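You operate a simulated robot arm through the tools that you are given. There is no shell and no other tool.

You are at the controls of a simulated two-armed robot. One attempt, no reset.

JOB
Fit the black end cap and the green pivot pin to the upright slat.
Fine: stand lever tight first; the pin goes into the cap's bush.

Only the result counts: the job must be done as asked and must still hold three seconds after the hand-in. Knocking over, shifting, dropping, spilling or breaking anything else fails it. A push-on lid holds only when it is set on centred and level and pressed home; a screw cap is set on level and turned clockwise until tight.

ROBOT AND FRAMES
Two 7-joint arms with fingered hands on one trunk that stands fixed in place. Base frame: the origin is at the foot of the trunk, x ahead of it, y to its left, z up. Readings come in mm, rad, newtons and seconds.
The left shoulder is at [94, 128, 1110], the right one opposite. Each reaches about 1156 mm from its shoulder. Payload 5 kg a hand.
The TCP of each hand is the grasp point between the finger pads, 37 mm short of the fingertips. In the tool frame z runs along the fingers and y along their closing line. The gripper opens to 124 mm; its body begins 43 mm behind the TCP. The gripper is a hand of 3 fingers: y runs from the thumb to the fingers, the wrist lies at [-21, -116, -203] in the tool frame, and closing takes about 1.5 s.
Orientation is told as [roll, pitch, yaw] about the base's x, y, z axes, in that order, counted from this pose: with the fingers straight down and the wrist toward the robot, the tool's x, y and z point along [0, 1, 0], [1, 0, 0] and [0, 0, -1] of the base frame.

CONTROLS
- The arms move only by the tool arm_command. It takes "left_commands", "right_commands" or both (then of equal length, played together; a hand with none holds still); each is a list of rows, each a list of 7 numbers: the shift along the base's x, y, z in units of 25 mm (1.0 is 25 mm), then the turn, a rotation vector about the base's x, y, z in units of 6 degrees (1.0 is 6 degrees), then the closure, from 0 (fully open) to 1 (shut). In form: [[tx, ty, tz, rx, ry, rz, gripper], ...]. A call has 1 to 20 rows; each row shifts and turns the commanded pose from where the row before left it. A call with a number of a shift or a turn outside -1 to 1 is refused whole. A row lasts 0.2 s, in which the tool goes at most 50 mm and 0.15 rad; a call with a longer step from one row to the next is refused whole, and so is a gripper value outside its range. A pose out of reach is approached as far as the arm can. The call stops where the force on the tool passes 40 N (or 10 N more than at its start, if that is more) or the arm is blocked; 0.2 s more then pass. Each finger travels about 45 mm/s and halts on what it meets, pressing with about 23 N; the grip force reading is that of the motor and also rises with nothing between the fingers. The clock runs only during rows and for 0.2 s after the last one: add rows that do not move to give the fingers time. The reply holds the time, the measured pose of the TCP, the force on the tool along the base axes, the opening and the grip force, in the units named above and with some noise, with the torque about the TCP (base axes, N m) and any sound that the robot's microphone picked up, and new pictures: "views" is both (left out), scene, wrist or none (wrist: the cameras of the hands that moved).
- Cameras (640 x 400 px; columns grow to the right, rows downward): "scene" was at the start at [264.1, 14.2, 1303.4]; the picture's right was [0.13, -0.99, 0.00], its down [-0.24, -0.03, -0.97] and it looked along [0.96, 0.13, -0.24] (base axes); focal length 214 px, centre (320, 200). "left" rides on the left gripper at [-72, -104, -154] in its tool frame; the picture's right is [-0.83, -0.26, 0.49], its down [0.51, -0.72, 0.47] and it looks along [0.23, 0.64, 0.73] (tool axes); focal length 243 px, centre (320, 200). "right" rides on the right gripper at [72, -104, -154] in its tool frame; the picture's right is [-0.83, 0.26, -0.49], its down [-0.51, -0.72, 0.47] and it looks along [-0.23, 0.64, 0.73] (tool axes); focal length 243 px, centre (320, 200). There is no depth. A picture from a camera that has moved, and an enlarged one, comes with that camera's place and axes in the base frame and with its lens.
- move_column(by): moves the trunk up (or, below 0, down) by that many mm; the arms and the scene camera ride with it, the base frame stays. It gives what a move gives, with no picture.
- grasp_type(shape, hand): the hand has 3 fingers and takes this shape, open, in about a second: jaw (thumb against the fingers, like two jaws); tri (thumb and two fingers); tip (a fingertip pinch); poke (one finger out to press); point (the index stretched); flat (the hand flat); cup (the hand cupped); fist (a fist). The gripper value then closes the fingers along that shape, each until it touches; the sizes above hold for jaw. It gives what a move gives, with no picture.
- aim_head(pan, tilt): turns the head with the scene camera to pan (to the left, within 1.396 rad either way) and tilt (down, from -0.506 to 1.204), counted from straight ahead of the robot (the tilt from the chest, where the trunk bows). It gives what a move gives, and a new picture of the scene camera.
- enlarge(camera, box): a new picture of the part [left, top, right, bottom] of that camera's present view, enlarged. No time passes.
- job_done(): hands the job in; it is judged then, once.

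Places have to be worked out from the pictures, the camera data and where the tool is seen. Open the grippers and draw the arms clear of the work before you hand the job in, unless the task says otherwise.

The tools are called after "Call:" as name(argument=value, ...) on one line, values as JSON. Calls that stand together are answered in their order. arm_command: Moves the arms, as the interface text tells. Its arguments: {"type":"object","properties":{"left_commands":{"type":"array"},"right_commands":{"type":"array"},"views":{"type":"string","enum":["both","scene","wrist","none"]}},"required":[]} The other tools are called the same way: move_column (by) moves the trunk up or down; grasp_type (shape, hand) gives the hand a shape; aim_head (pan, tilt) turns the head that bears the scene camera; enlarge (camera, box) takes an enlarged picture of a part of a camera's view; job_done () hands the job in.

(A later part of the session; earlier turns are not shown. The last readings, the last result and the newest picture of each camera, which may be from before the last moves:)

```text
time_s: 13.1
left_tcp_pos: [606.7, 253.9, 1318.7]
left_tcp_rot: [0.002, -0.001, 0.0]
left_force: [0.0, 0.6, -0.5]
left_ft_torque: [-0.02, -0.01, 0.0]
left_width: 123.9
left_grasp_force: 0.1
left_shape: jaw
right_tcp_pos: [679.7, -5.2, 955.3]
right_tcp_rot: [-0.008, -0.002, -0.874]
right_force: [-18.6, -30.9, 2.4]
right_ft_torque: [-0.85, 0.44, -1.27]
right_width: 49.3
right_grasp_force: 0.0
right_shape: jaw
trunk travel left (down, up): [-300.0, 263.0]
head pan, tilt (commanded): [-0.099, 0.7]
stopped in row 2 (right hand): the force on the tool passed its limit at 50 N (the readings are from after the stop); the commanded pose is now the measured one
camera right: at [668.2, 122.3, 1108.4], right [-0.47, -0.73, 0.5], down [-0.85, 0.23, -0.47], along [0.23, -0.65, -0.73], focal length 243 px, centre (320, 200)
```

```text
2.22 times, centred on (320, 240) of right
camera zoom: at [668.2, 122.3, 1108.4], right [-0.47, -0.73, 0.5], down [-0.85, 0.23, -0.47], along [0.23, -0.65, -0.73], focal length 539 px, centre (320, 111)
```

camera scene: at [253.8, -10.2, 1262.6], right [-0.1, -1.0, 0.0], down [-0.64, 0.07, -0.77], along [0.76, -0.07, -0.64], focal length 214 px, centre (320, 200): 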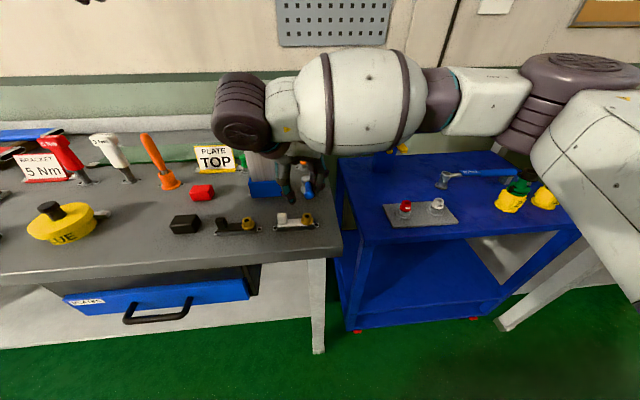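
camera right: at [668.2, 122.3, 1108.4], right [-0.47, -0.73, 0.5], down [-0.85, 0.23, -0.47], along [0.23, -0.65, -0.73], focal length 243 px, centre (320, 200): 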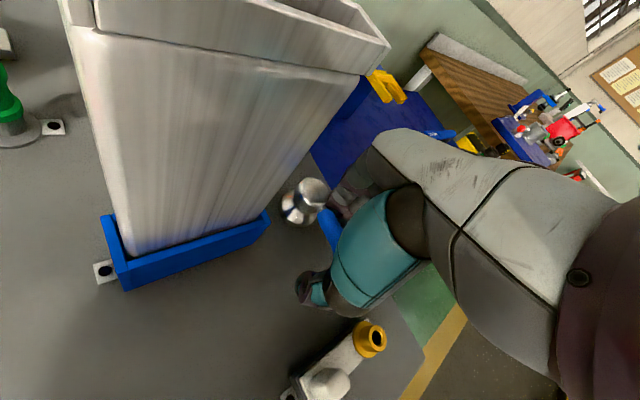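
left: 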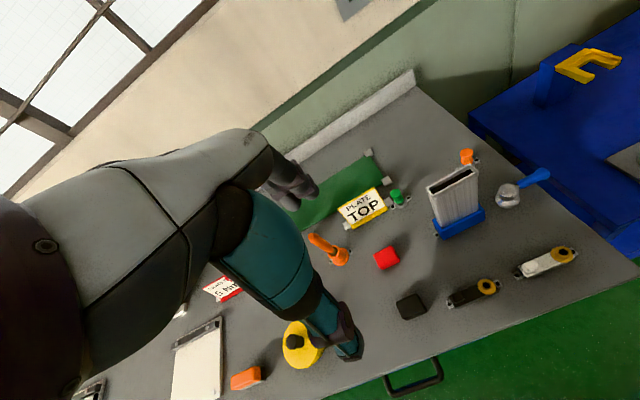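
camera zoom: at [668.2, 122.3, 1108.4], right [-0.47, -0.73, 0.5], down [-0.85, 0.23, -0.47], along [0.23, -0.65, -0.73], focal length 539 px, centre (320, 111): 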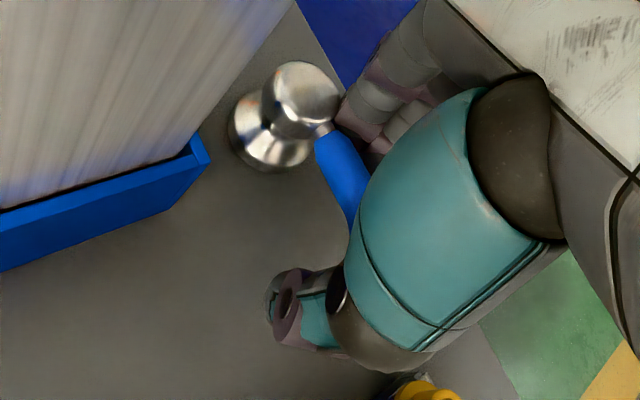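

The push stopped at 50 N, but one finger is bearing close to the pivot, so I want to check tightness with better leverage. I'll back off, lift, square the hand up and close the fingers to push near the handle's end.

Call:
arm_command(right_commands=[[0, -0.2, 0.1, 0, 0, 0, 0.66], [0, -0.1, 0.8, 0, 0, 0, 0.66], [0, -0.1, 1, 0, 0, 0, 0.66], [0, -0.1, 1, 0, 0, 0, 0.66], [0, -0.1, 1, 0, 0, 0, 0.66], [-0.04, -0.26, 0, 0, 0, 0.92, 0.66], [-0.04, -0.26, 0, 0, 0, 0.92, 1], [-0.04, -0.26, 0, 0, 0, 0.92, 1], [-0.04, -0.26, 0, 0, 0, 0.92, 1], [-0.04, -0.26, 0, 0, 0, 0.92, 1], [-0.04, -0.26, 0, 0, 0, 0.92, 1], [-0.04, -0.26, 0, 0, 0, 0.92, 1], [-0.04, -0.26, 0, 0, 0, 0.92, 1], [-0.04, -0.26, 0, 0, 0, 0.92, 1]], views="both")

Call:
enlarge(camera="scene", box=[220, 100, 380, 240])

Call:
enlarge(camera="right", box=[140, 150, 380, 350])

```text
time_s: 16.1
left_tcp_pos: [607.7, 256.4, 1318.1]
left_tcp_rot: [0.0, 0.0, 0.001]
left_force: [-0.5, -0.2, 0.6]
left_ft_torque: [0.03, 0.03, 0.01]
left_width: 123.7
left_grasp_force: 0.1
left_shape: jaw
right_tcp_pos: [671.1, -75.1, 1054.2]
right_tcp_rot: [-0.003, -0.003, -0.002]
right_force: [-0.6, 0.0, 0.3]
right_ft_torque: [0.03, -0.02, 0.02]
right_width: 0.0
right_grasp_force: 23.0
right_shape: jaw
trunk travel left (down, up): [-300.0, 263.0]
head pan, tilt (commanded): [-0.099, 0.7]
camera scene: at [256.0, -7.4, 1262.2], right [-0.1, -1.0, 0.0], down [-0.64, 0.06, -0.76], along [0.76, -0.08, -0.64], focal length 214 px, centre (320, 200)
camera right: at [566.7, -1.9, 1206.3], right [0.26, -0.83, 0.5], down [-0.72, -0.51, -0.47], along [0.64, -0.24, -0.73], focal length 243 px, centre (320, 200)
```

scene: 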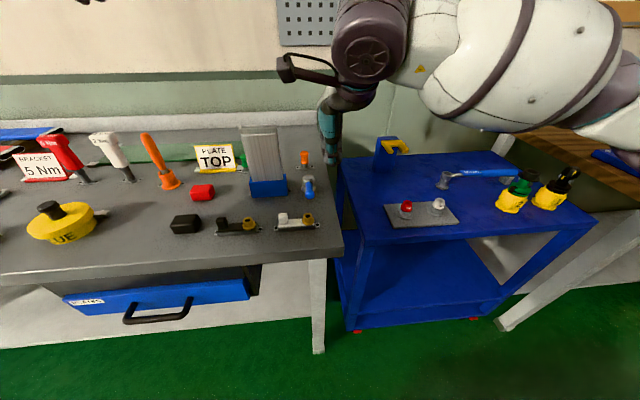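
right: 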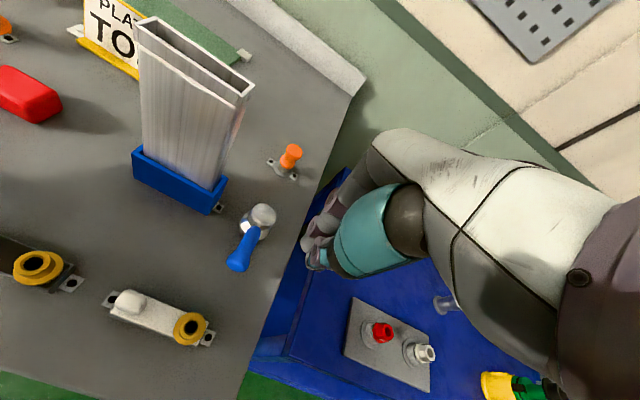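

```text
2.86 times, centred on (300, 170) of scene
camera zoom: at [256.0, -7.4, 1262.2], right [-0.1, -1.0, 0.0], down [-0.64, 0.06, -0.76], along [0.76, -0.08, -0.64], focal length 613 px, centre (377, 286)
```

zoom: 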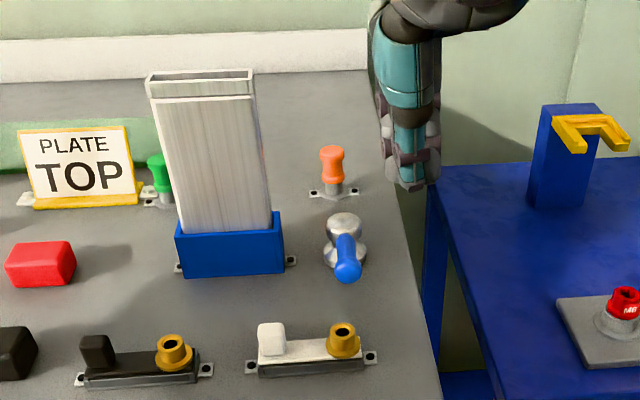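

```text
2.00 times, centred on (260, 250) of right
camera zoom: at [566.7, -1.9, 1206.3], right [0.26, -0.83, 0.5], down [-0.72, -0.51, -0.47], along [0.64, -0.24, -0.73], focal length 485 px, centre (440, 100)
```

zoom: 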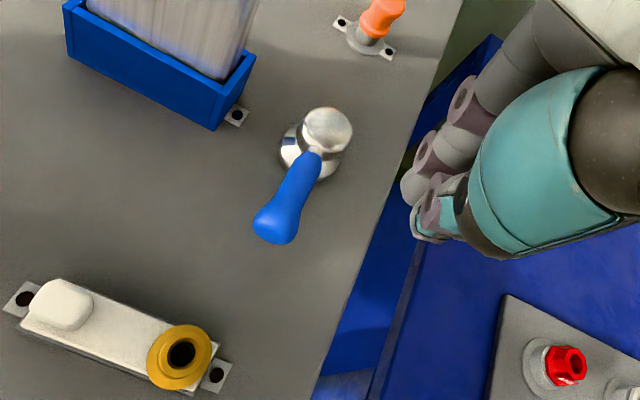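

The lever now points straight at the robot, about 90° from where it started, which looks like a stop. I'll lower the closed fingers beside the handle's end and give it one more clockwise push to confirm.

Call:
arm_command(right_commands=[[0, 0, -0.8, 0, 0, 0, 1], [0, 0, -0.8, 0, 0, 0, 1], [0, 0, -0.8, 0, 0, 0, 1], [0, 0, -0.8, 0, 0, 0, 1], [0, 0, -0.76, 0, 0, 0, 1], [0, 0.2, 0, 0, 0, 0, 1], [0, 0.2, 0, 0, 0, 0, 1], [0, 0.16, 0, 0, 0, 0, 1], [0, 0.16, 0, 0, 0, 0, 1]], views="both")

Call:
enlarge(camera="right", box=[200, 150, 400, 330])

```text
time_s: 18.1
left_tcp_pos: [609.6, 256.7, 1317.6]
left_tcp_rot: [0.001, 0.001, 0.001]
left_force: [0.5, -0.2, 0.4]
left_ft_torque: [-0.03, -0.04, 0.01]
left_width: 123.5
left_grasp_force: 0.1
left_shape: jaw
right_tcp_pos: [672.0, -56.9, 953.2]
right_tcp_rot: [-0.006, 0.0, -0.004]
right_force: [-0.4, 0.6, 0.0]
right_ft_torque: [0.03, 0.01, 0.03]
right_width: 0.1
right_grasp_force: 22.7
right_shape: jaw
trunk travel left (down, up): [-300.0, 263.0]
head pan, tilt (commanded): [-0.099, 0.7]
camera scene: at [256.1, -6.4, 1262.1], right [-0.1, -1.0, 0.0], down [-0.64, 0.06, -0.76], along [0.76, -0.08, -0.64], focal length 214 px, centre (320, 200)
camera right: at [567.2, 17.7, 1106.9], right [0.26, -0.83, 0.5], down [-0.72, -0.51, -0.47], along [0.64, -0.24, -0.73], focal length 243 px, centre (320, 200)
```

scene: 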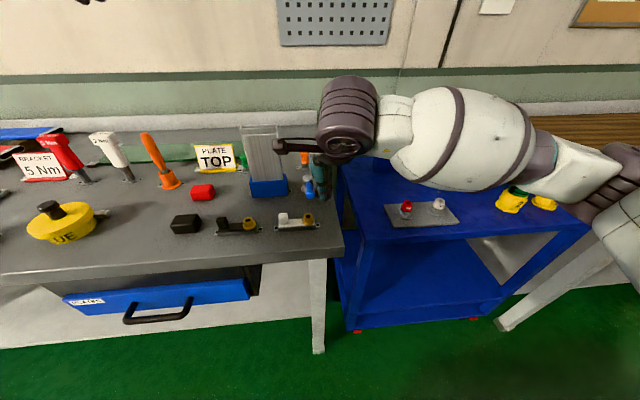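
right: 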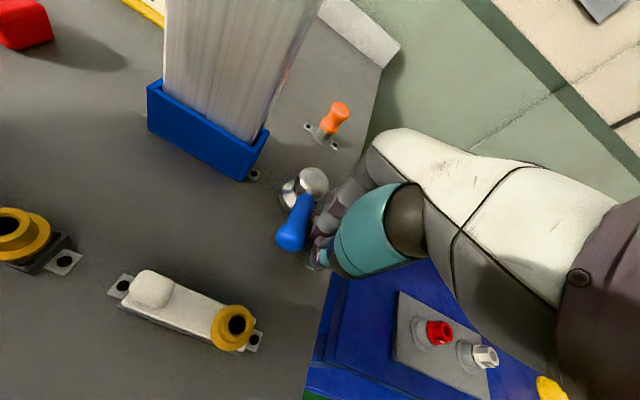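

```text
2.22 times, centred on (300, 240) of right
camera zoom: at [567.2, 17.7, 1106.9], right [0.26, -0.83, 0.5], down [-0.72, -0.51, -0.47], along [0.64, -0.24, -0.73], focal length 539 px, centre (364, 111)
```

zoom: 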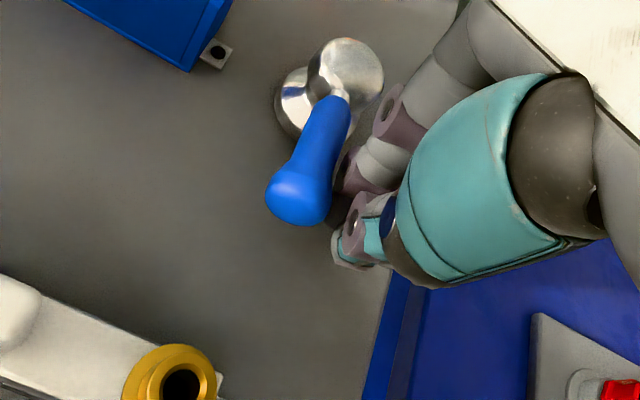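

The fingers are right beside the handle with no force yet. I'll nudge toward the handle's end and push slowly in +y.

Call:
arm_command(right_commands=[[-0.2, 0, 0, 0, 0, 0, 1], [0, 0.12, 0, 0, 0, 0, 1], [0, 0.12, 0, 0, 0, 0, 1], [0, 0.12, 0, 0, 0, 0, 1], [0, 0.12, 0, 0, 0, 0, 1], [0, 0.12, 0, 0, 0, 0, 1], [0, 0.12, 0, 0, 0, 0, 1], [0, 0.12, 0, 0, 0, 0, 1]], views="wrist")

Call:
enlarge(camera="right", box=[200, 150, 400, 330])

```text
time_s: 19.5
left_tcp_pos: [608.2, 255.4, 1318.8]
left_tcp_rot: [0.002, -0.001, 0.0]
left_force: [-0.4, 0.2, -1.1]
left_ft_torque: [-0.05, 0.0, 0.0]
left_width: 123.7
left_grasp_force: 0.0
left_shape: jaw
right_tcp_pos: [668.5, -49.6, 952.6]
right_tcp_rot: [-0.012, -0.001, -0.015]
right_force: [-5.1, -31.7, 2.8]
right_ft_torque: [-0.23, 0.01, -0.24]
right_width: 0.0
right_grasp_force: 23.2
right_shape: jaw
trunk travel left (down, up): [-300.0, 263.0]
head pan, tilt (commanded): [-0.099, 0.7]
stopped in row 6 (right hand): the force on the tool passed its limit at 43 N (the readings are from after the stop); the commanded pose is now the measured one
camera right: at [564.5, 26.7, 1106.3], right [0.25, -0.83, 0.5], down [-0.73, -0.5, -0.47], along [0.64, -0.25, -0.73], focal length 243 px, centre (320, 200)
```

right: 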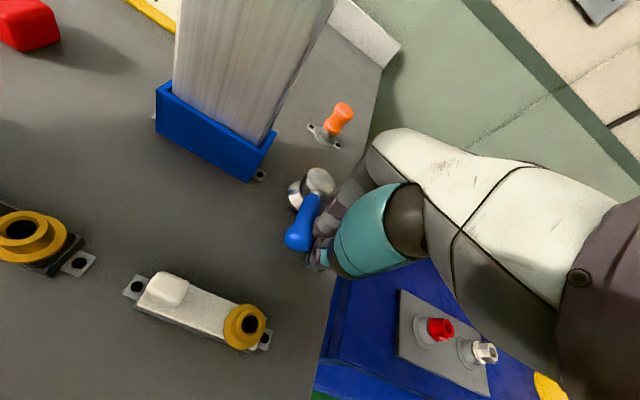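

```text
2.22 times, centred on (300, 240) of right
camera zoom: at [564.5, 26.7, 1106.3], right [0.25, -0.83, 0.5], down [-0.73, -0.5, -0.47], along [0.64, -0.25, -0.73], focal length 539 px, centre (364, 111)
```

zoom: 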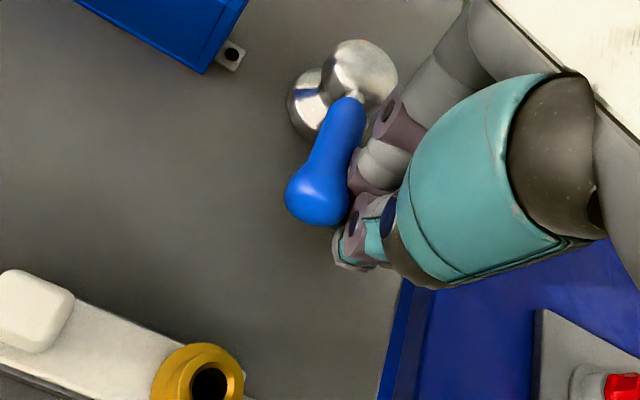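

The lever didn't move under 43 N near its end, so it's tight at its stop. Now I'll withdraw the right arm and bring the left hand over the black cap's tab at about (596,169).

Call:
arm_command(right_commands=[[0, -0.4, 0.1, 0, 0, 0, 1], [0, -0.4, 0.4, 0, 0, 0, 1], [0, -0.5, 0.9, 0, 0, 0, 1], [0, -0.6, 1, 0, 0, 0, 1], [0, -0.6, 1, 0, 0, 0, 0.5], [0, -0.6, 1, 0, 0, 0, 0], [0, -0.6, 1, 0, 0, 0, 0], [0, -0.6, 1, 0, 0, 0, 0], [0, -0.6, 1, 0, 0, 0, 0], [0, -0.6, 1, 0, 0, 0, 0], [0, -0.6, 1, 0, 0, 0, 0], [0, -0.6, 1, 0, 0, 0, 0], [0, -0.6, 1, 0, 0, 0, 0], [0, -0.6, 1, 0, 0, 0, 0]], left_commands=[[-0.034, -0.249, -0.68, 0, 0, 0, 0], [-0.034, -0.249, -0.68, 0, 0, 0, 0], [-0.034, -0.249, -0.68, 0, 0, 0, 0], [-0.034, -0.249, -0.68, 0, 0, 0, 0], [-0.034, -0.249, -0.68, 0, 0, 0, 0], [-0.034, -0.249, -0.68, 0, 0, 0, 0], [-0.034, -0.249, -0.68, 0, 0, 0, 0], [-0.034, -0.249, -0.68, 0, 0, 0, 0], [-0.034, -0.249, -0.68, 0, 0, 0, 0], [-0.034, -0.249, -0.68, 0, 0, 0, 0], [-0.034, -0.249, -0.68, 0, 0, 0, 0], [-0.034, -0.249, -0.68, 0, 0, 0, 0], [-0.034, -0.249, -0.68, 0, 0, 0, 0], [-0.034, -0.249, -0.68, 0, 0, 0, 0]], views="both")

Call:
enlarge(camera="left", box=[320, 210, 480, 330])

Call:
enlarge(camera="scene", box=[200, 180, 340, 250])

```text
time_s: 22.5
left_tcp_pos: [594.0, 170.9, 1080.0]
left_tcp_rot: [-0.001, -0.001, 0.001]
left_force: [-0.3, 0.1, 0.8]
left_ft_torque: [-0.03, -0.01, 0.01]
left_width: 123.8
left_grasp_force: 0.0
left_shape: jaw
right_tcp_pos: [667.2, -242.4, 1263.3]
right_tcp_rot: [-0.01, -0.002, -0.008]
right_force: [0.1, -0.8, 0.4]
right_ft_torque: [0.02, 0.03, 0.03]
right_width: 123.7
right_grasp_force: 0.1
right_shape: jaw
trunk travel left (down, up): [-300.0, 263.0]
head pan, tilt (commanded): [-0.099, 0.7]
camera scene: at [255.8, -6.6, 1262.2], right [-0.1, -1.0, 0.0], down [-0.64, 0.06, -0.77], along [0.76, -0.08, -0.64], focal length 214 px, centre (320, 200)
camera right: at [563.1, -167.6, 1416.3], right [0.25, -0.83, 0.5], down [-0.73, -0.51, -0.47], along [0.64, -0.24, -0.73], focal length 243 px, centre (320, 200)
camera left: at [490.8, 97.7, 1232.9], right [-0.26, -0.83, -0.49], down [-0.72, 0.51, -0.47], along [0.64, 0.23, -0.73], focal length 243 px, centre (320, 200)
```

scene: 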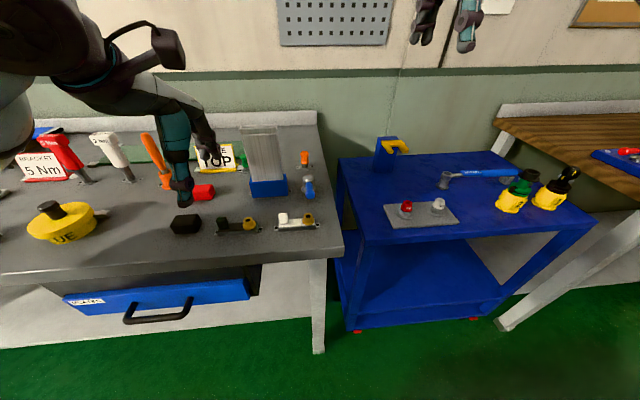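
right: 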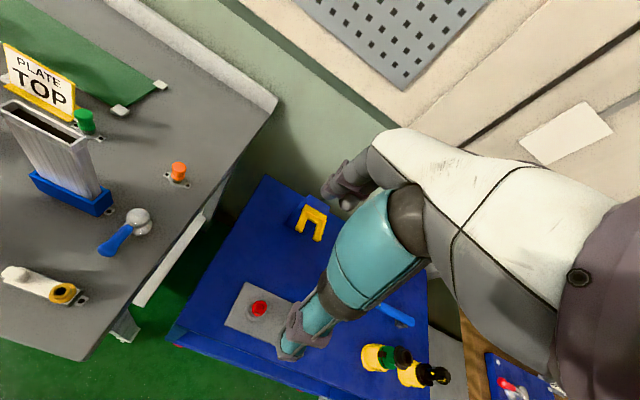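
left: 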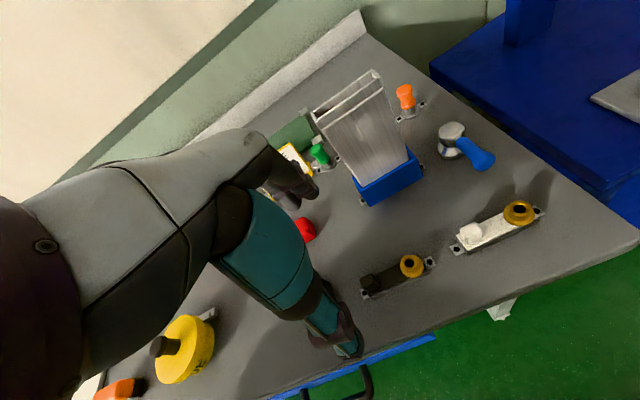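

```text
3.33 times, centred on (400, 270) of left
camera zoom: at [490.8, 97.7, 1232.9], right [-0.26, -0.83, -0.49], down [-0.72, 0.51, -0.47], along [0.64, 0.23, -0.73], focal length 809 px, centre (53, -33)
```

zoom: 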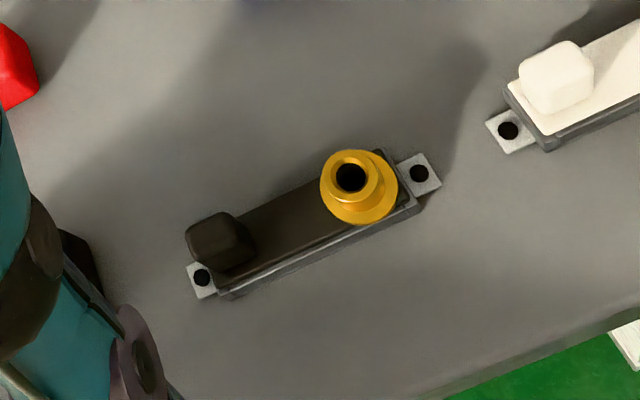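

```text
4.57 times, centred on (270, 215) of scene
camera zoom: at [255.8, -6.6, 1262.2], right [-0.1, -1.0, 0.0], down [-0.64, 0.06, -0.77], along [0.76, -0.08, -0.64], focal length 980 px, centre (549, 131)
```

zoom: 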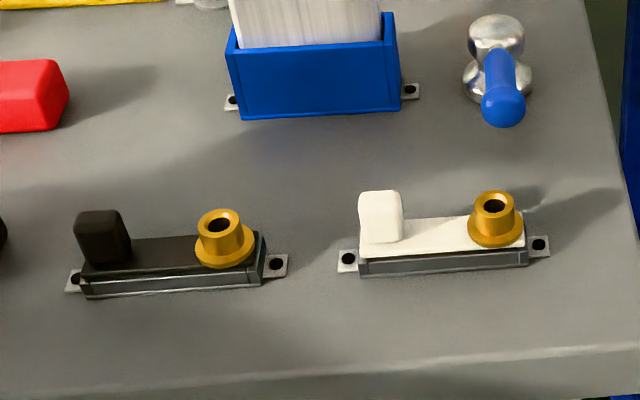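

The bench height works out at about 900 mm and the bush top at about (595,114,932). I'll zoom in on the tab itself to get its size, height and position.

Call:
enlarge(camera="left", box=[350, 255, 440, 305])

Call:
enlarge(camera="scene", box=[208, 205, 268, 245])

Call:
enlarge(camera="left", box=[440, 195, 560, 260])

```text
7.11 times, centred on (395, 280) of left
camera zoom: at [490.8, 97.7, 1232.9], right [-0.26, -0.83, -0.49], down [-0.72, 0.51, -0.47], along [0.64, 0.23, -0.73], focal length 1725 px, centre (-213, -369)
```

zoom: 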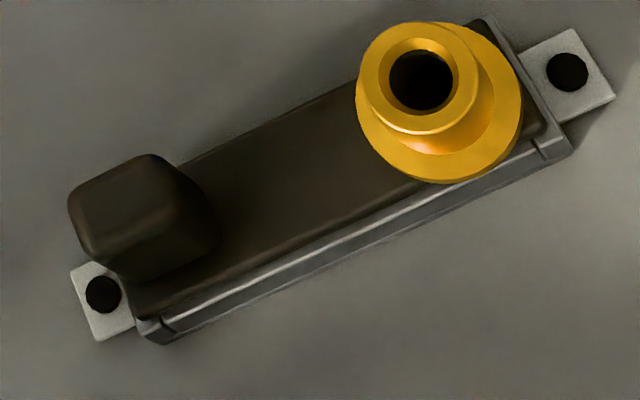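

```text
10.00 times, centred on (238, 225) of scene
camera zoom: at [255.8, -6.6, 1262.2], right [-0.1, -1.0, 0.0], down [-0.64, 0.06, -0.77], along [0.76, -0.08, -0.64], focal length 2145 px, centre (1140, -50)
```

zoom: 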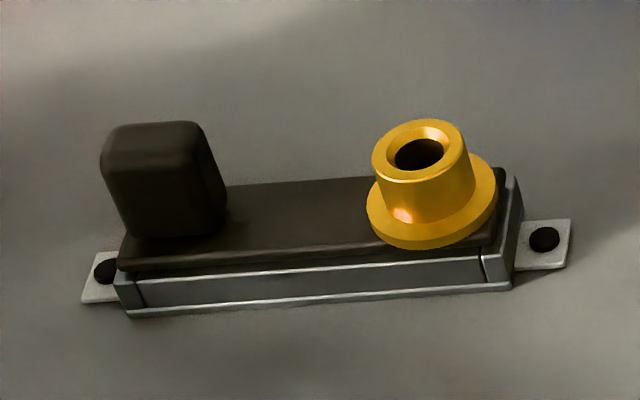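

```text
5.33 times, centred on (500, 228) of left
camera zoom: at [490.8, 97.7, 1232.9], right [-0.26, -0.83, -0.49], down [-0.72, 0.51, -0.47], along [0.64, 0.23, -0.73], focal length 1294 px, centre (-640, 53)
```

zoom: 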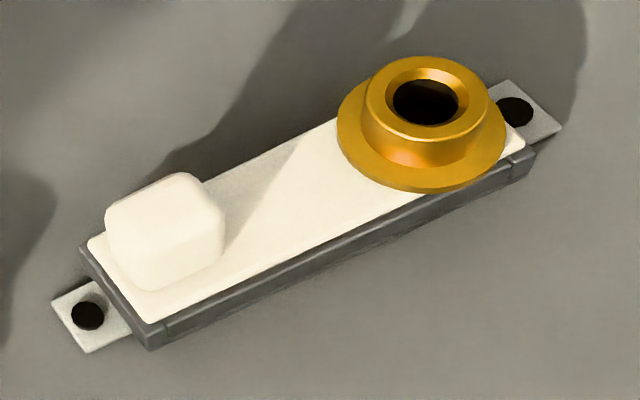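

The tab centre is at about (596,169.5), with its top near z≈938 and the plate near z≈915. I'll descend with the hand open to TCP z≈975 and check the alignment.

Call:
arm_command(left_commands=[[0.08, -0.056, -0.84, 0, 0, 0, 0], [0, 0, -0.84, 0, 0, 0, 0], [0, 0, -0.84, 0, 0, 0, 0], [0, 0, -0.84, 0, 0, 0, 0], [0, 0, -0.84, 0, 0, 0, 0], [0, 0, 0, 0, 0, 0, 0.5], [0, 0, 0, 0, 0, 0, 0.5], [0, 0, 0, 0, 0, 0, 0.5], [0, 0, 0, 0, 0, 0, 0.5], [0, 0, 0, 0, 0, 0, 0.5]], views="both")

Call:
enlarge(camera="scene", box=[170, 130, 290, 250])

Call:
enlarge(camera="left", box=[240, 160, 440, 320])

```text
time_s: 24.7
left_tcp_pos: [598.0, 168.5, 974.7]
left_tcp_rot: [-0.001, 0.0, -0.001]
left_force: [-0.3, 0.8, 0.5]
left_ft_torque: [-0.01, 0.02, 0.02]
left_width: 63.0
left_grasp_force: 0.1
left_shape: jaw
right_tcp_pos: [667.4, -242.8, 1263.6]
right_tcp_rot: [-0.009, -0.002, -0.008]
right_force: [-0.1, 0.7, -0.7]
right_ft_torque: [-0.01, 0.02, -0.01]
right_width: 123.6
right_grasp_force: 0.1
right_shape: jaw
trunk travel left (down, up): [-300.0, 263.0]
head pan, tilt (commanded): [-0.099, 0.7]
camera scene: at [256.0, -6.5, 1262.1], right [-0.1, -1.0, 0.0], down [-0.64, 0.06, -0.76], along [0.76, -0.08, -0.64], focal length 214 px, centre (320, 200)
camera left: at [493.6, 96.7, 1127.6], right [-0.26, -0.83, -0.49], down [-0.72, 0.51, -0.47], along [0.64, 0.23, -0.73], focal length 243 px, centre (320, 200)
```

scene: 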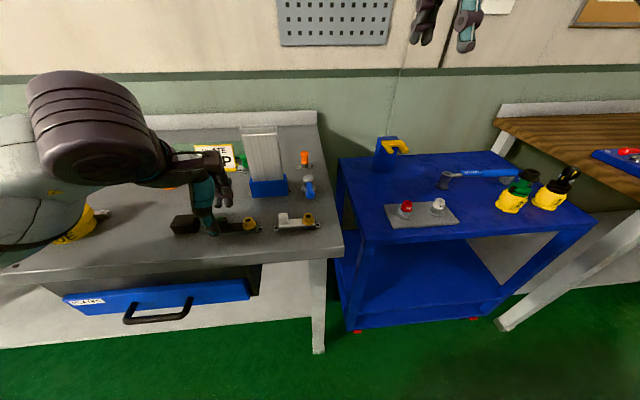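
left: 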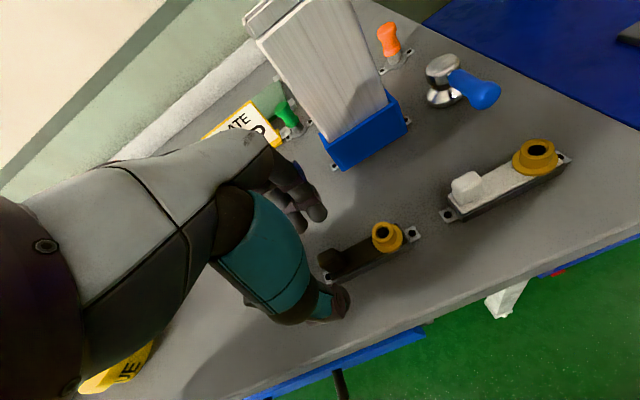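

```text
3.33 times, centred on (230, 190) of scene
camera zoom: at [256.0, -6.5, 1262.1], right [-0.1, -1.0, 0.0], down [-0.64, 0.06, -0.76], along [0.76, -0.08, -0.64], focal length 715 px, centre (620, 233)
```

zoom: 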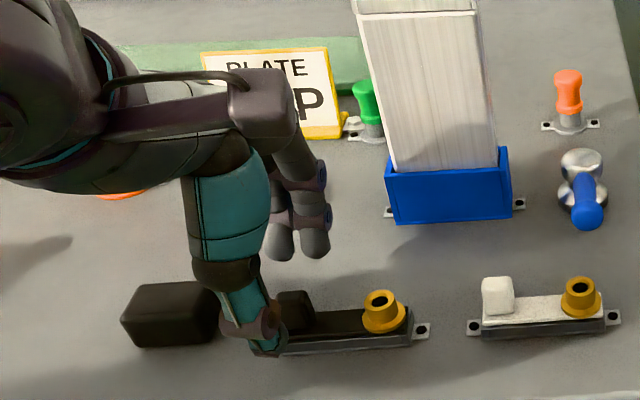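

```text
2.50 times, centred on (340, 240) of left
camera zoom: at [493.6, 96.7, 1127.6], right [-0.26, -0.83, -0.49], down [-0.72, 0.51, -0.47], along [0.64, 0.23, -0.73], focal length 606 px, centre (270, 100)
```

zoom: 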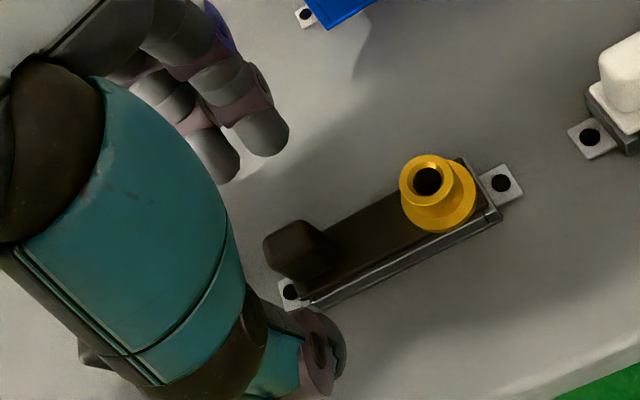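

Thumb and fingers straddle the tab well. I'll lower to z≈957, with fingertips about 8 mm above the plate, and close on the tab.

Call:
arm_command(left_commands=[[-0.07, 0.04, -0.36, 0, 0, 0, 0.5], [0, 0, -0.35, 0, 0, 0, 0.5], [0, 0, 0, 0, 0, 0, 0.7], [0, 0, 0, 0, 0, 0, 1], [0, 0, 0, 0, 0, 0, 1], [0, 0, 0, 0, 0, 0, 1], [0, 0, 0, 0, 0, 0, 1], [0, 0, 0, 0, 0, 0, 1], [0, 0, 0, 0, 0, 0, 1]], views="both")

Call:
enlarge(camera="scene", box=[170, 150, 290, 250])

Call:
enlarge(camera="left", box=[260, 180, 420, 300])

```text
time_s: 26.7
left_tcp_pos: [595.7, 170.0, 956.8]
left_tcp_rot: [-0.001, -0.001, 0.0]
left_force: [-0.4, 1.0, -0.1]
left_ft_torque: [0.01, 0.09, 0.14]
left_width: 6.1
left_grasp_force: 23.2
left_shape: jaw
right_tcp_pos: [667.7, -241.8, 1263.5]
right_tcp_rot: [-0.01, -0.003, -0.009]
right_force: [-0.5, 0.3, -0.3]
right_ft_torque: [-0.02, -0.01, 0.01]
right_width: 123.5
right_grasp_force: 0.0
right_shape: jaw
trunk travel left (down, up): [-300.0, 263.0]
head pan, tilt (commanded): [-0.099, 0.7]
camera scene: at [255.8, -6.4, 1262.2], right [-0.1, -1.0, 0.0], down [-0.64, 0.06, -0.77], along [0.76, -0.08, -0.64], focal length 214 px, centre (320, 200)
camera left: at [491.6, 97.7, 1110.1], right [-0.26, -0.83, -0.49], down [-0.72, 0.51, -0.47], along [0.64, 0.23, -0.73], focal length 243 px, centre (320, 200)
```

scene: 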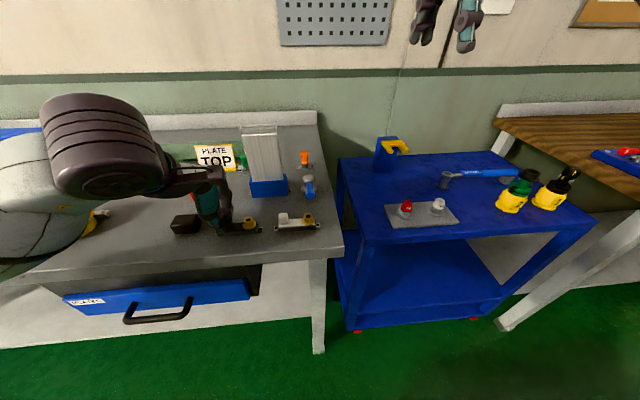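
left: 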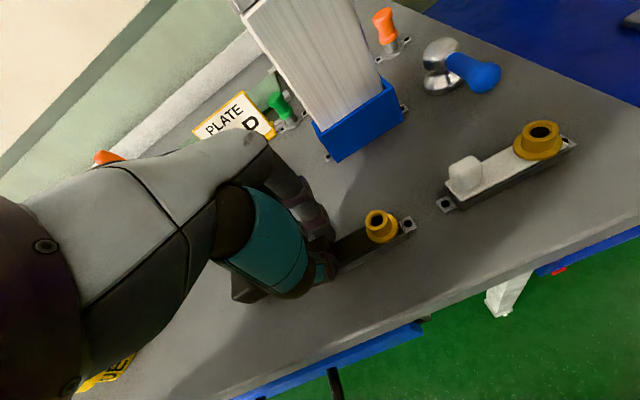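

```text
4.00 times, centred on (230, 200) of scene
camera zoom: at [255.8, -6.4, 1262.2], right [-0.1, -1.0, 0.0], down [-0.64, 0.06, -0.77], along [0.76, -0.08, -0.64], focal length 858 px, centre (680, 200)
```

zoom: 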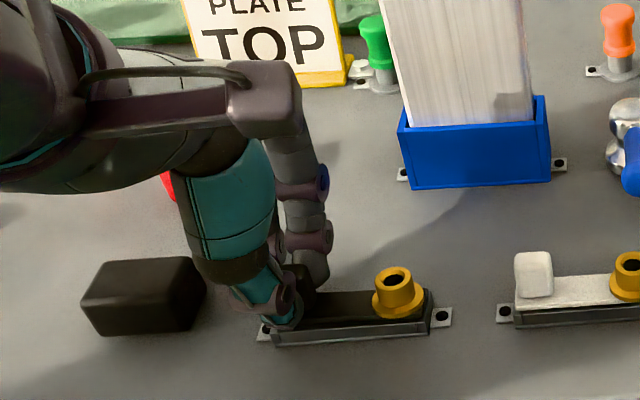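

```text
3.33 times, centred on (340, 240) of left
camera zoom: at [491.6, 97.7, 1110.1], right [-0.26, -0.83, -0.49], down [-0.72, 0.51, -0.47], along [0.64, 0.23, -0.73], focal length 809 px, centre (253, 67)
```

zoom: 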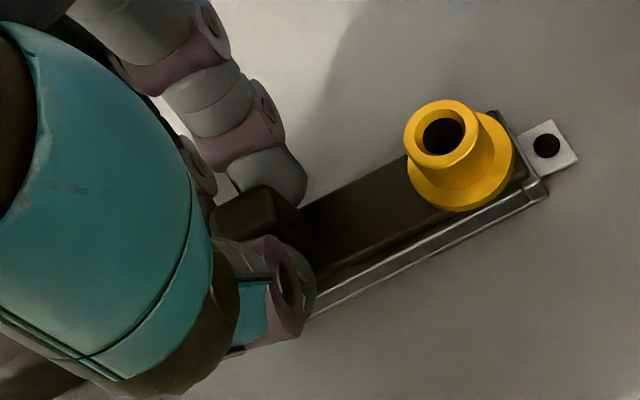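

The fingers have closed on the tab (23 N grip). I'll lift slowly by 20 mm and check that the cap comes up level.

Call:
arm_command(left_commands=[[0, 0, 0.12, 0, 0, 0, 1], [0, 0, 0.12, 0, 0, 0, 1], [0, 0, 0.2, 0, 0, 0, 1], [0, 0, 0.2, 0, 0, 0, 1], [0, 0, 0.2, 0, 0, 0, 1]], views="both")

Call:
enlarge(camera="scene", box=[170, 150, 290, 250])

Call:
enlarge(camera="left", box=[280, 180, 440, 300])

```text
time_s: 27.9
left_tcp_pos: [596.0, 169.2, 978.3]
left_tcp_rot: [-0.001, 0.001, 0.0]
left_force: [0.6, 1.0, -0.3]
left_ft_torque: [0.02, 0.02, 0.02]
left_width: 5.9
left_grasp_force: 23.3
left_shape: jaw
right_tcp_pos: [668.0, -242.1, 1264.0]
right_tcp_rot: [-0.01, -0.001, -0.008]
right_force: [-0.9, -0.1, 0.6]
right_ft_torque: [0.0, -0.03, -0.01]
right_width: 123.4
right_grasp_force: 0.0
right_shape: jaw
trunk travel left (down, up): [-300.0, 263.0]
head pan, tilt (commanded): [-0.099, 0.7]
camera scene: at [256.0, -6.6, 1262.1], right [-0.1, -1.0, 0.0], down [-0.64, 0.06, -0.76], along [0.76, -0.08, -0.64], focal length 214 px, centre (320, 200)
camera left: at [491.8, 97.4, 1131.1], right [-0.26, -0.83, -0.49], down [-0.72, 0.51, -0.47], along [0.64, 0.23, -0.73], focal length 243 px, centre (320, 200)
```

scene: 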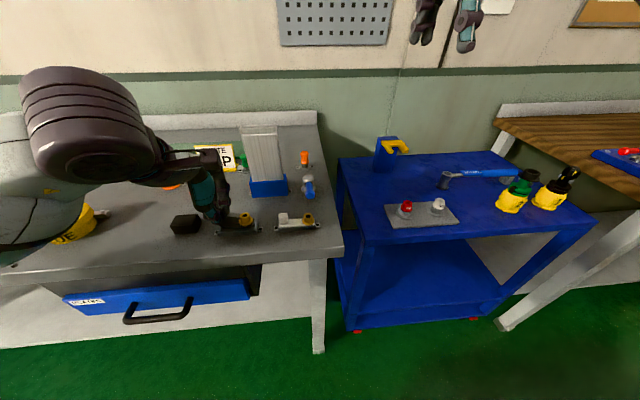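
left: 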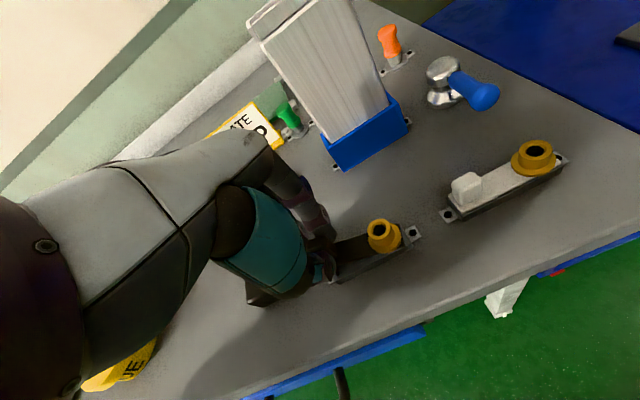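

```text
4.00 times, centred on (230, 200) of scene
camera zoom: at [256.0, -6.6, 1262.1], right [-0.1, -1.0, 0.0], down [-0.64, 0.06, -0.76], along [0.76, -0.08, -0.64], focal length 858 px, centre (680, 200)
```

zoom: 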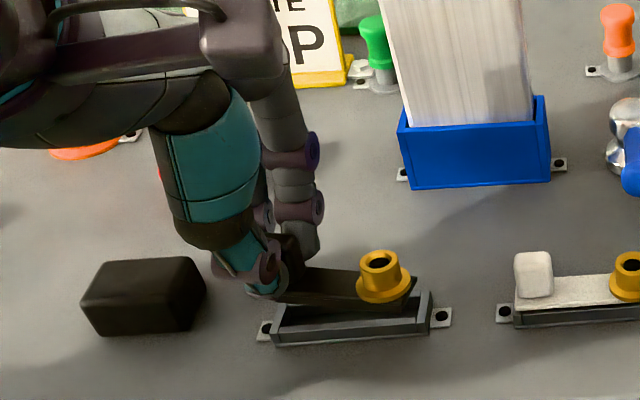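

```text
3.33 times, centred on (360, 240) of left
camera zoom: at [491.8, 97.4, 1131.1], right [-0.26, -0.83, -0.49], down [-0.72, 0.51, -0.47], along [0.64, 0.23, -0.73], focal length 809 px, centre (187, 67)
```

zoom: 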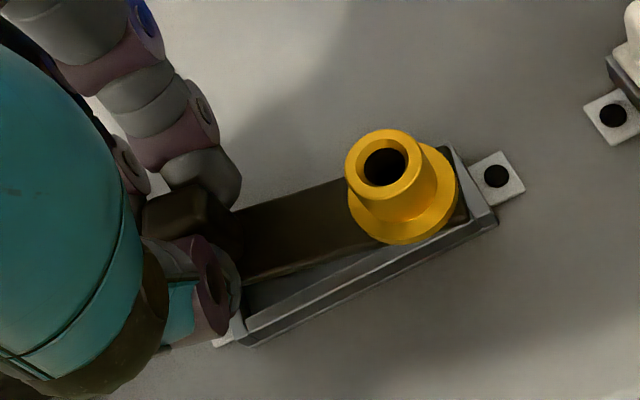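

The bush end seems to sag. I'll look closer before going on.

Call:
enlarge(camera="scene", box=[208, 195, 288, 245])

Call:
enlarge(camera="left", box=[310, 200, 420, 290])

Call:
enlarge(camera="right", box=[0, 180, 160, 300])

```text
8.00 times, centred on (248, 220) of scene
camera zoom: at [256.0, -6.6, 1262.1], right [-0.1, -1.0, 0.0], down [-0.64, 0.06, -0.76], along [0.76, -0.08, -0.64], focal length 1716 px, centre (896, 40)
```

zoom: 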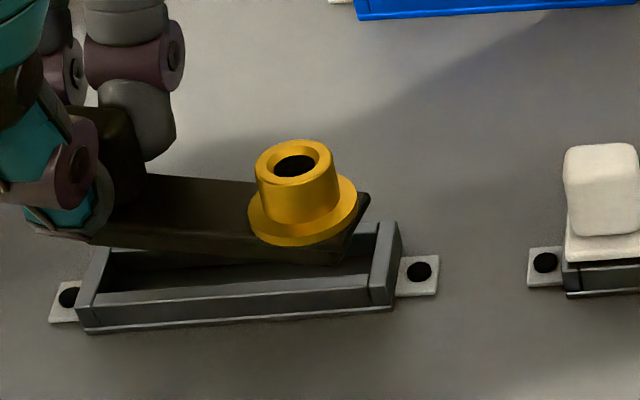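

```text
4.44 times, centred on (365, 245) of left
camera zoom: at [491.8, 97.4, 1131.1], right [-0.26, -0.83, -0.49], down [-0.72, 0.51, -0.47], along [0.64, 0.23, -0.73], focal length 1078 px, centre (120, 0)
```

zoom: 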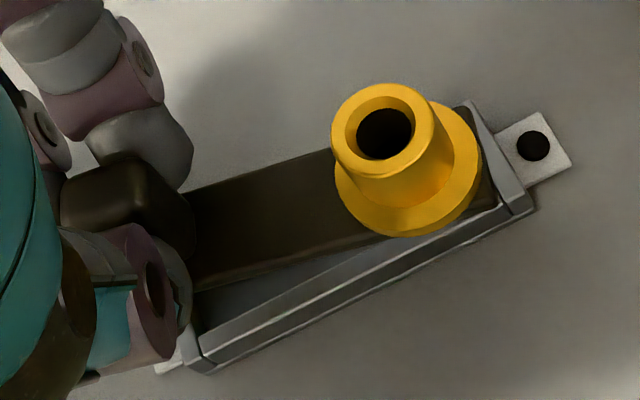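

```text
3.33 times, centred on (80, 240) of right
camera zoom: at [563.4, -167.4, 1416.1], right [0.25, -0.83, 0.5], down [-0.73, -0.5, -0.47], along [0.64, -0.24, -0.73], focal length 809 px, centre (1120, 67)
```

zoom: 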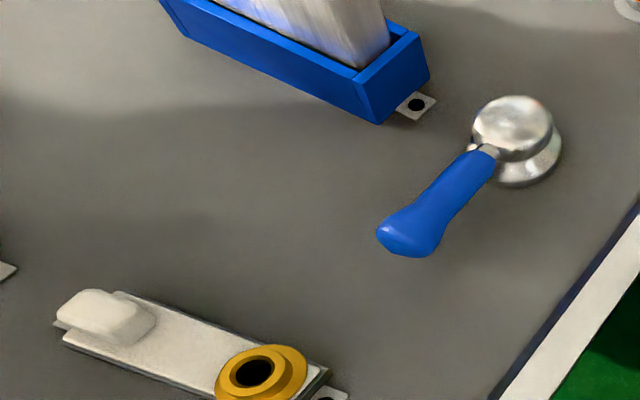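

Triangulating shows the bush at about (586,115,954), so the cap is level but has yawed about -9° in the grip. I'll lift it clear, then turn the hand about +9° to square the cap while moving toward the slat.

Call:
arm_command(left_commands=[[0, 0, 0.6, 0, 0, 0, 1], [0, 0, 0.9, 0, 0, 0, 1], [0, 0, 1, 0, 0, 0, 1], [0, 0, 1, 0, 0, 0, 1], [0, 0, 1, 0, 0, 0, 1], [0, 0, 1, 0, 0, 0, 1], [0, 0, 1, 0, 0, 0, 1], [0, 0, 1, 0, 0, 0, 1], [0, 0, 0.5, 0, 0, 0, 1]], views="both")

Call:
enlarge(camera="scene", box=[180, 60, 300, 160])

Call:
enlarge(camera="left", box=[310, 200, 430, 300])

```text
time_s: 29.9
left_tcp_pos: [595.6, 169.6, 1178.8]
left_tcp_rot: [-0.001, 0.001, -0.001]
left_force: [0.3, -0.7, -0.2]
left_ft_torque: [0.04, -0.02, 0.01]
left_width: 5.7
left_grasp_force: 22.9
left_shape: jaw
right_tcp_pos: [667.7, -242.0, 1263.4]
right_tcp_rot: [-0.008, -0.001, -0.008]
right_force: [0.3, 0.2, -0.3]
right_ft_torque: [-0.01, -0.02, 0.0]
right_width: 123.7
right_grasp_force: 0.1
right_shape: jaw
trunk travel left (down, up): [-300.0, 263.0]
head pan, tilt (commanded): [-0.099, 0.7]
camera scene: at [255.7, -6.6, 1262.2], right [-0.1, -1.0, 0.0], down [-0.64, 0.06, -0.77], along [0.76, -0.08, -0.64], focal length 214 px, centre (320, 200)
camera left: at [491.1, 97.0, 1331.6], right [-0.26, -0.83, -0.49], down [-0.72, 0.51, -0.47], along [0.64, 0.23, -0.73], focal length 243 px, centre (320, 200)
```

scene: 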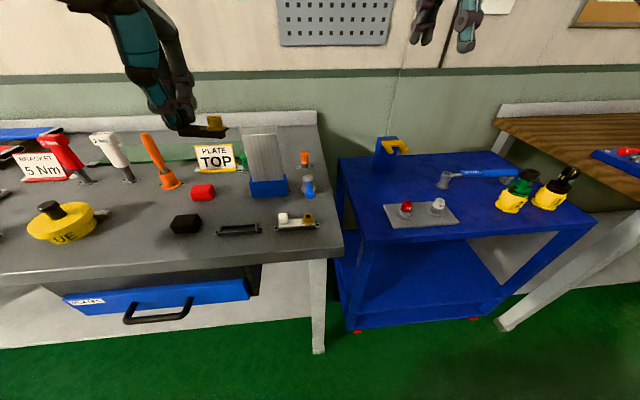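
left: 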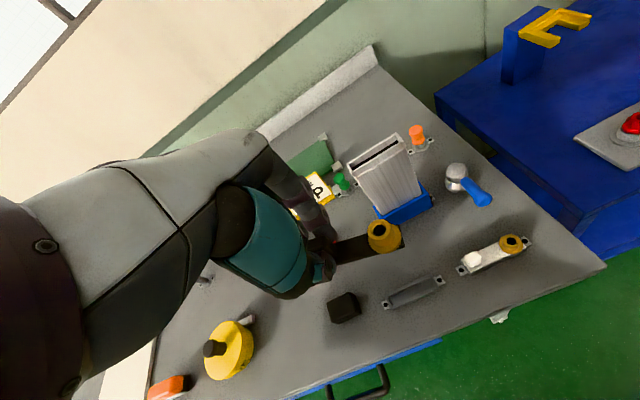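

```text
4.00 times, centred on (240, 110) of scene
camera zoom: at [255.7, -6.6, 1262.2], right [-0.1, -1.0, 0.0], down [-0.64, 0.06, -0.77], along [0.76, -0.08, -0.64], focal length 858 px, centre (640, 560)
```

zoom: 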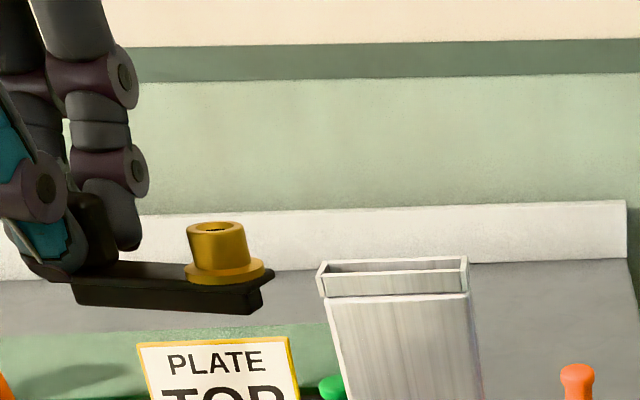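

```text
4.00 times, centred on (370, 250) of left
camera zoom: at [491.1, 97.0, 1331.6], right [-0.26, -0.83, -0.49], down [-0.72, 0.51, -0.47], along [0.64, 0.23, -0.73], focal length 970 px, centre (120, 0)
```

zoom: 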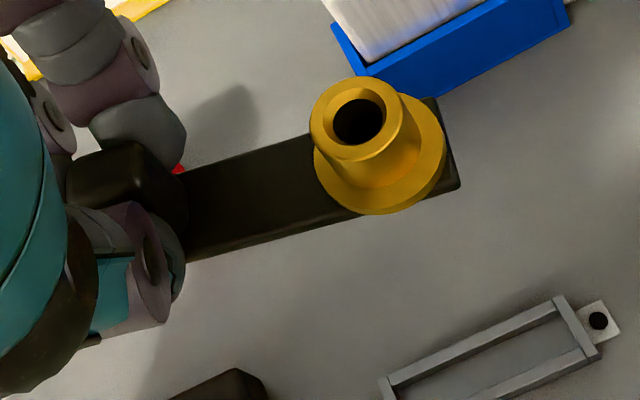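

The cap is level but yawed about -12.5° in the hand, with the tab roughly 2 mm off the TCP. I'll carry it over the slat while turning +12.6°, staying about 30 mm above the slat's mouth.

Call:
arm_command(left_commands=[[0.5, -0.2, 0, 0, 0, 0.3, 1], [0.75, -0.335, 0, 0, 0, 0.3, 1], [0.8, -0.36, 0, 0, 0, 0.3, 1], [0.8, -0.36, 0, 0, 0, 0.3, 1], [0.8, -0.36, 0, 0, 0, 0.3, 1], [0.8, -0.36, 0, 0, 0, 0.3, 1], [0.5, -0.25, 0, 0, 0, 0.3, 1], [0.3, -0.12, 0, 0, 0, 0, 1]], views="both")

Call:
enlarge(camera="scene", box=[200, 60, 320, 160])

Call:
enlarge(camera="left", box=[310, 190, 450, 300])

```text
time_s: 31.7
left_tcp_pos: [728.7, 111.8, 1178.1]
left_tcp_rot: [0.0, 0.0, 0.219]
left_force: [-0.6, -0.3, 0.1]
left_ft_torque: [0.05, 0.01, 0.01]
left_width: 5.7
left_grasp_force: 23.2
left_shape: jaw
right_tcp_pos: [667.5, -241.4, 1262.0]
right_tcp_rot: [-0.009, -0.002, -0.008]
right_force: [0.0, 1.1, 0.2]
right_ft_torque: [0.0, -0.05, 0.0]
right_width: 123.7
right_grasp_force: 0.0
right_shape: jaw
trunk travel left (down, up): [-300.0, 263.0]
head pan, tilt (commanded): [-0.099, 0.7]
camera scene: at [256.2, -6.5, 1262.1], right [-0.1, -1.0, 0.0], down [-0.64, 0.06, -0.76], along [0.76, -0.08, -0.64], focal length 214 px, centre (320, 200)
camera left: at [642.1, 18.0, 1331.3], right [-0.07, -0.87, -0.49], down [-0.82, 0.34, -0.47], along [0.57, 0.37, -0.73], focal length 243 px, centre (320, 200)
```

scene: 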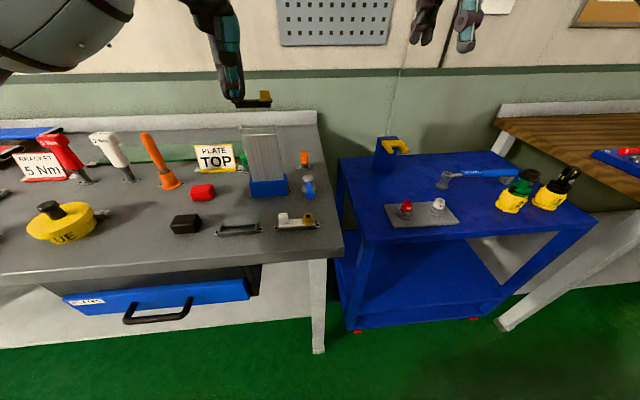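
left: 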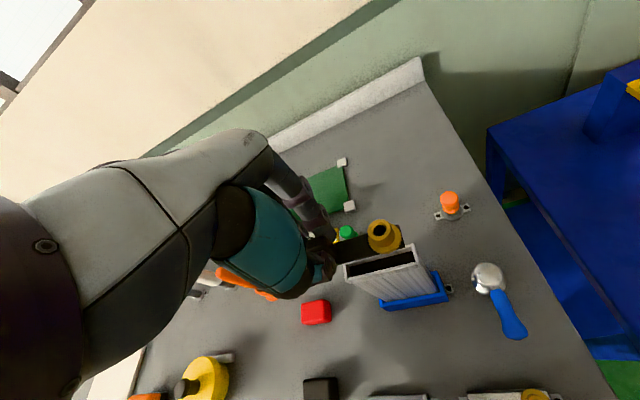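

```text
4.00 times, centred on (260, 110) of scene
camera zoom: at [256.2, -6.5, 1262.1], right [-0.1, -1.0, 0.0], down [-0.64, 0.06, -0.76], along [0.76, -0.08, -0.64], focal length 858 px, centre (560, 560)
```

zoom: 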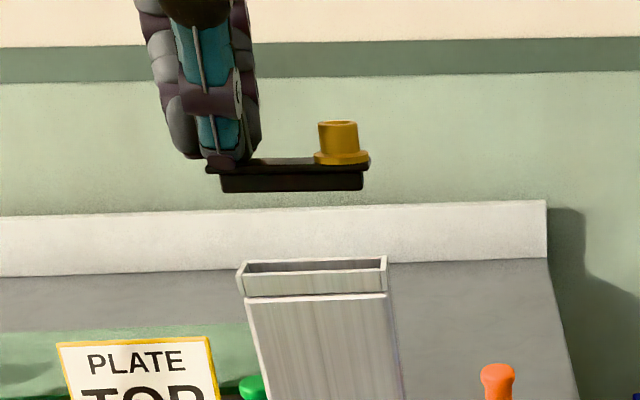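

```text
3.64 times, centred on (380, 245) of left
camera zoom: at [642.1, 18.0, 1331.3], right [-0.07, -0.87, -0.49], down [-0.82, 0.34, -0.47], along [0.57, 0.37, -0.73], focal length 882 px, centre (102, 36)
```

zoom: 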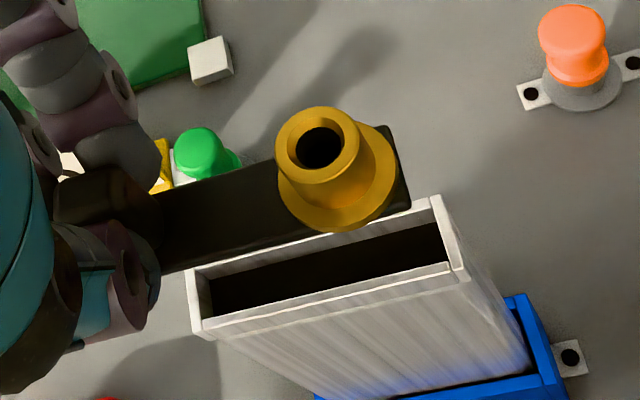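

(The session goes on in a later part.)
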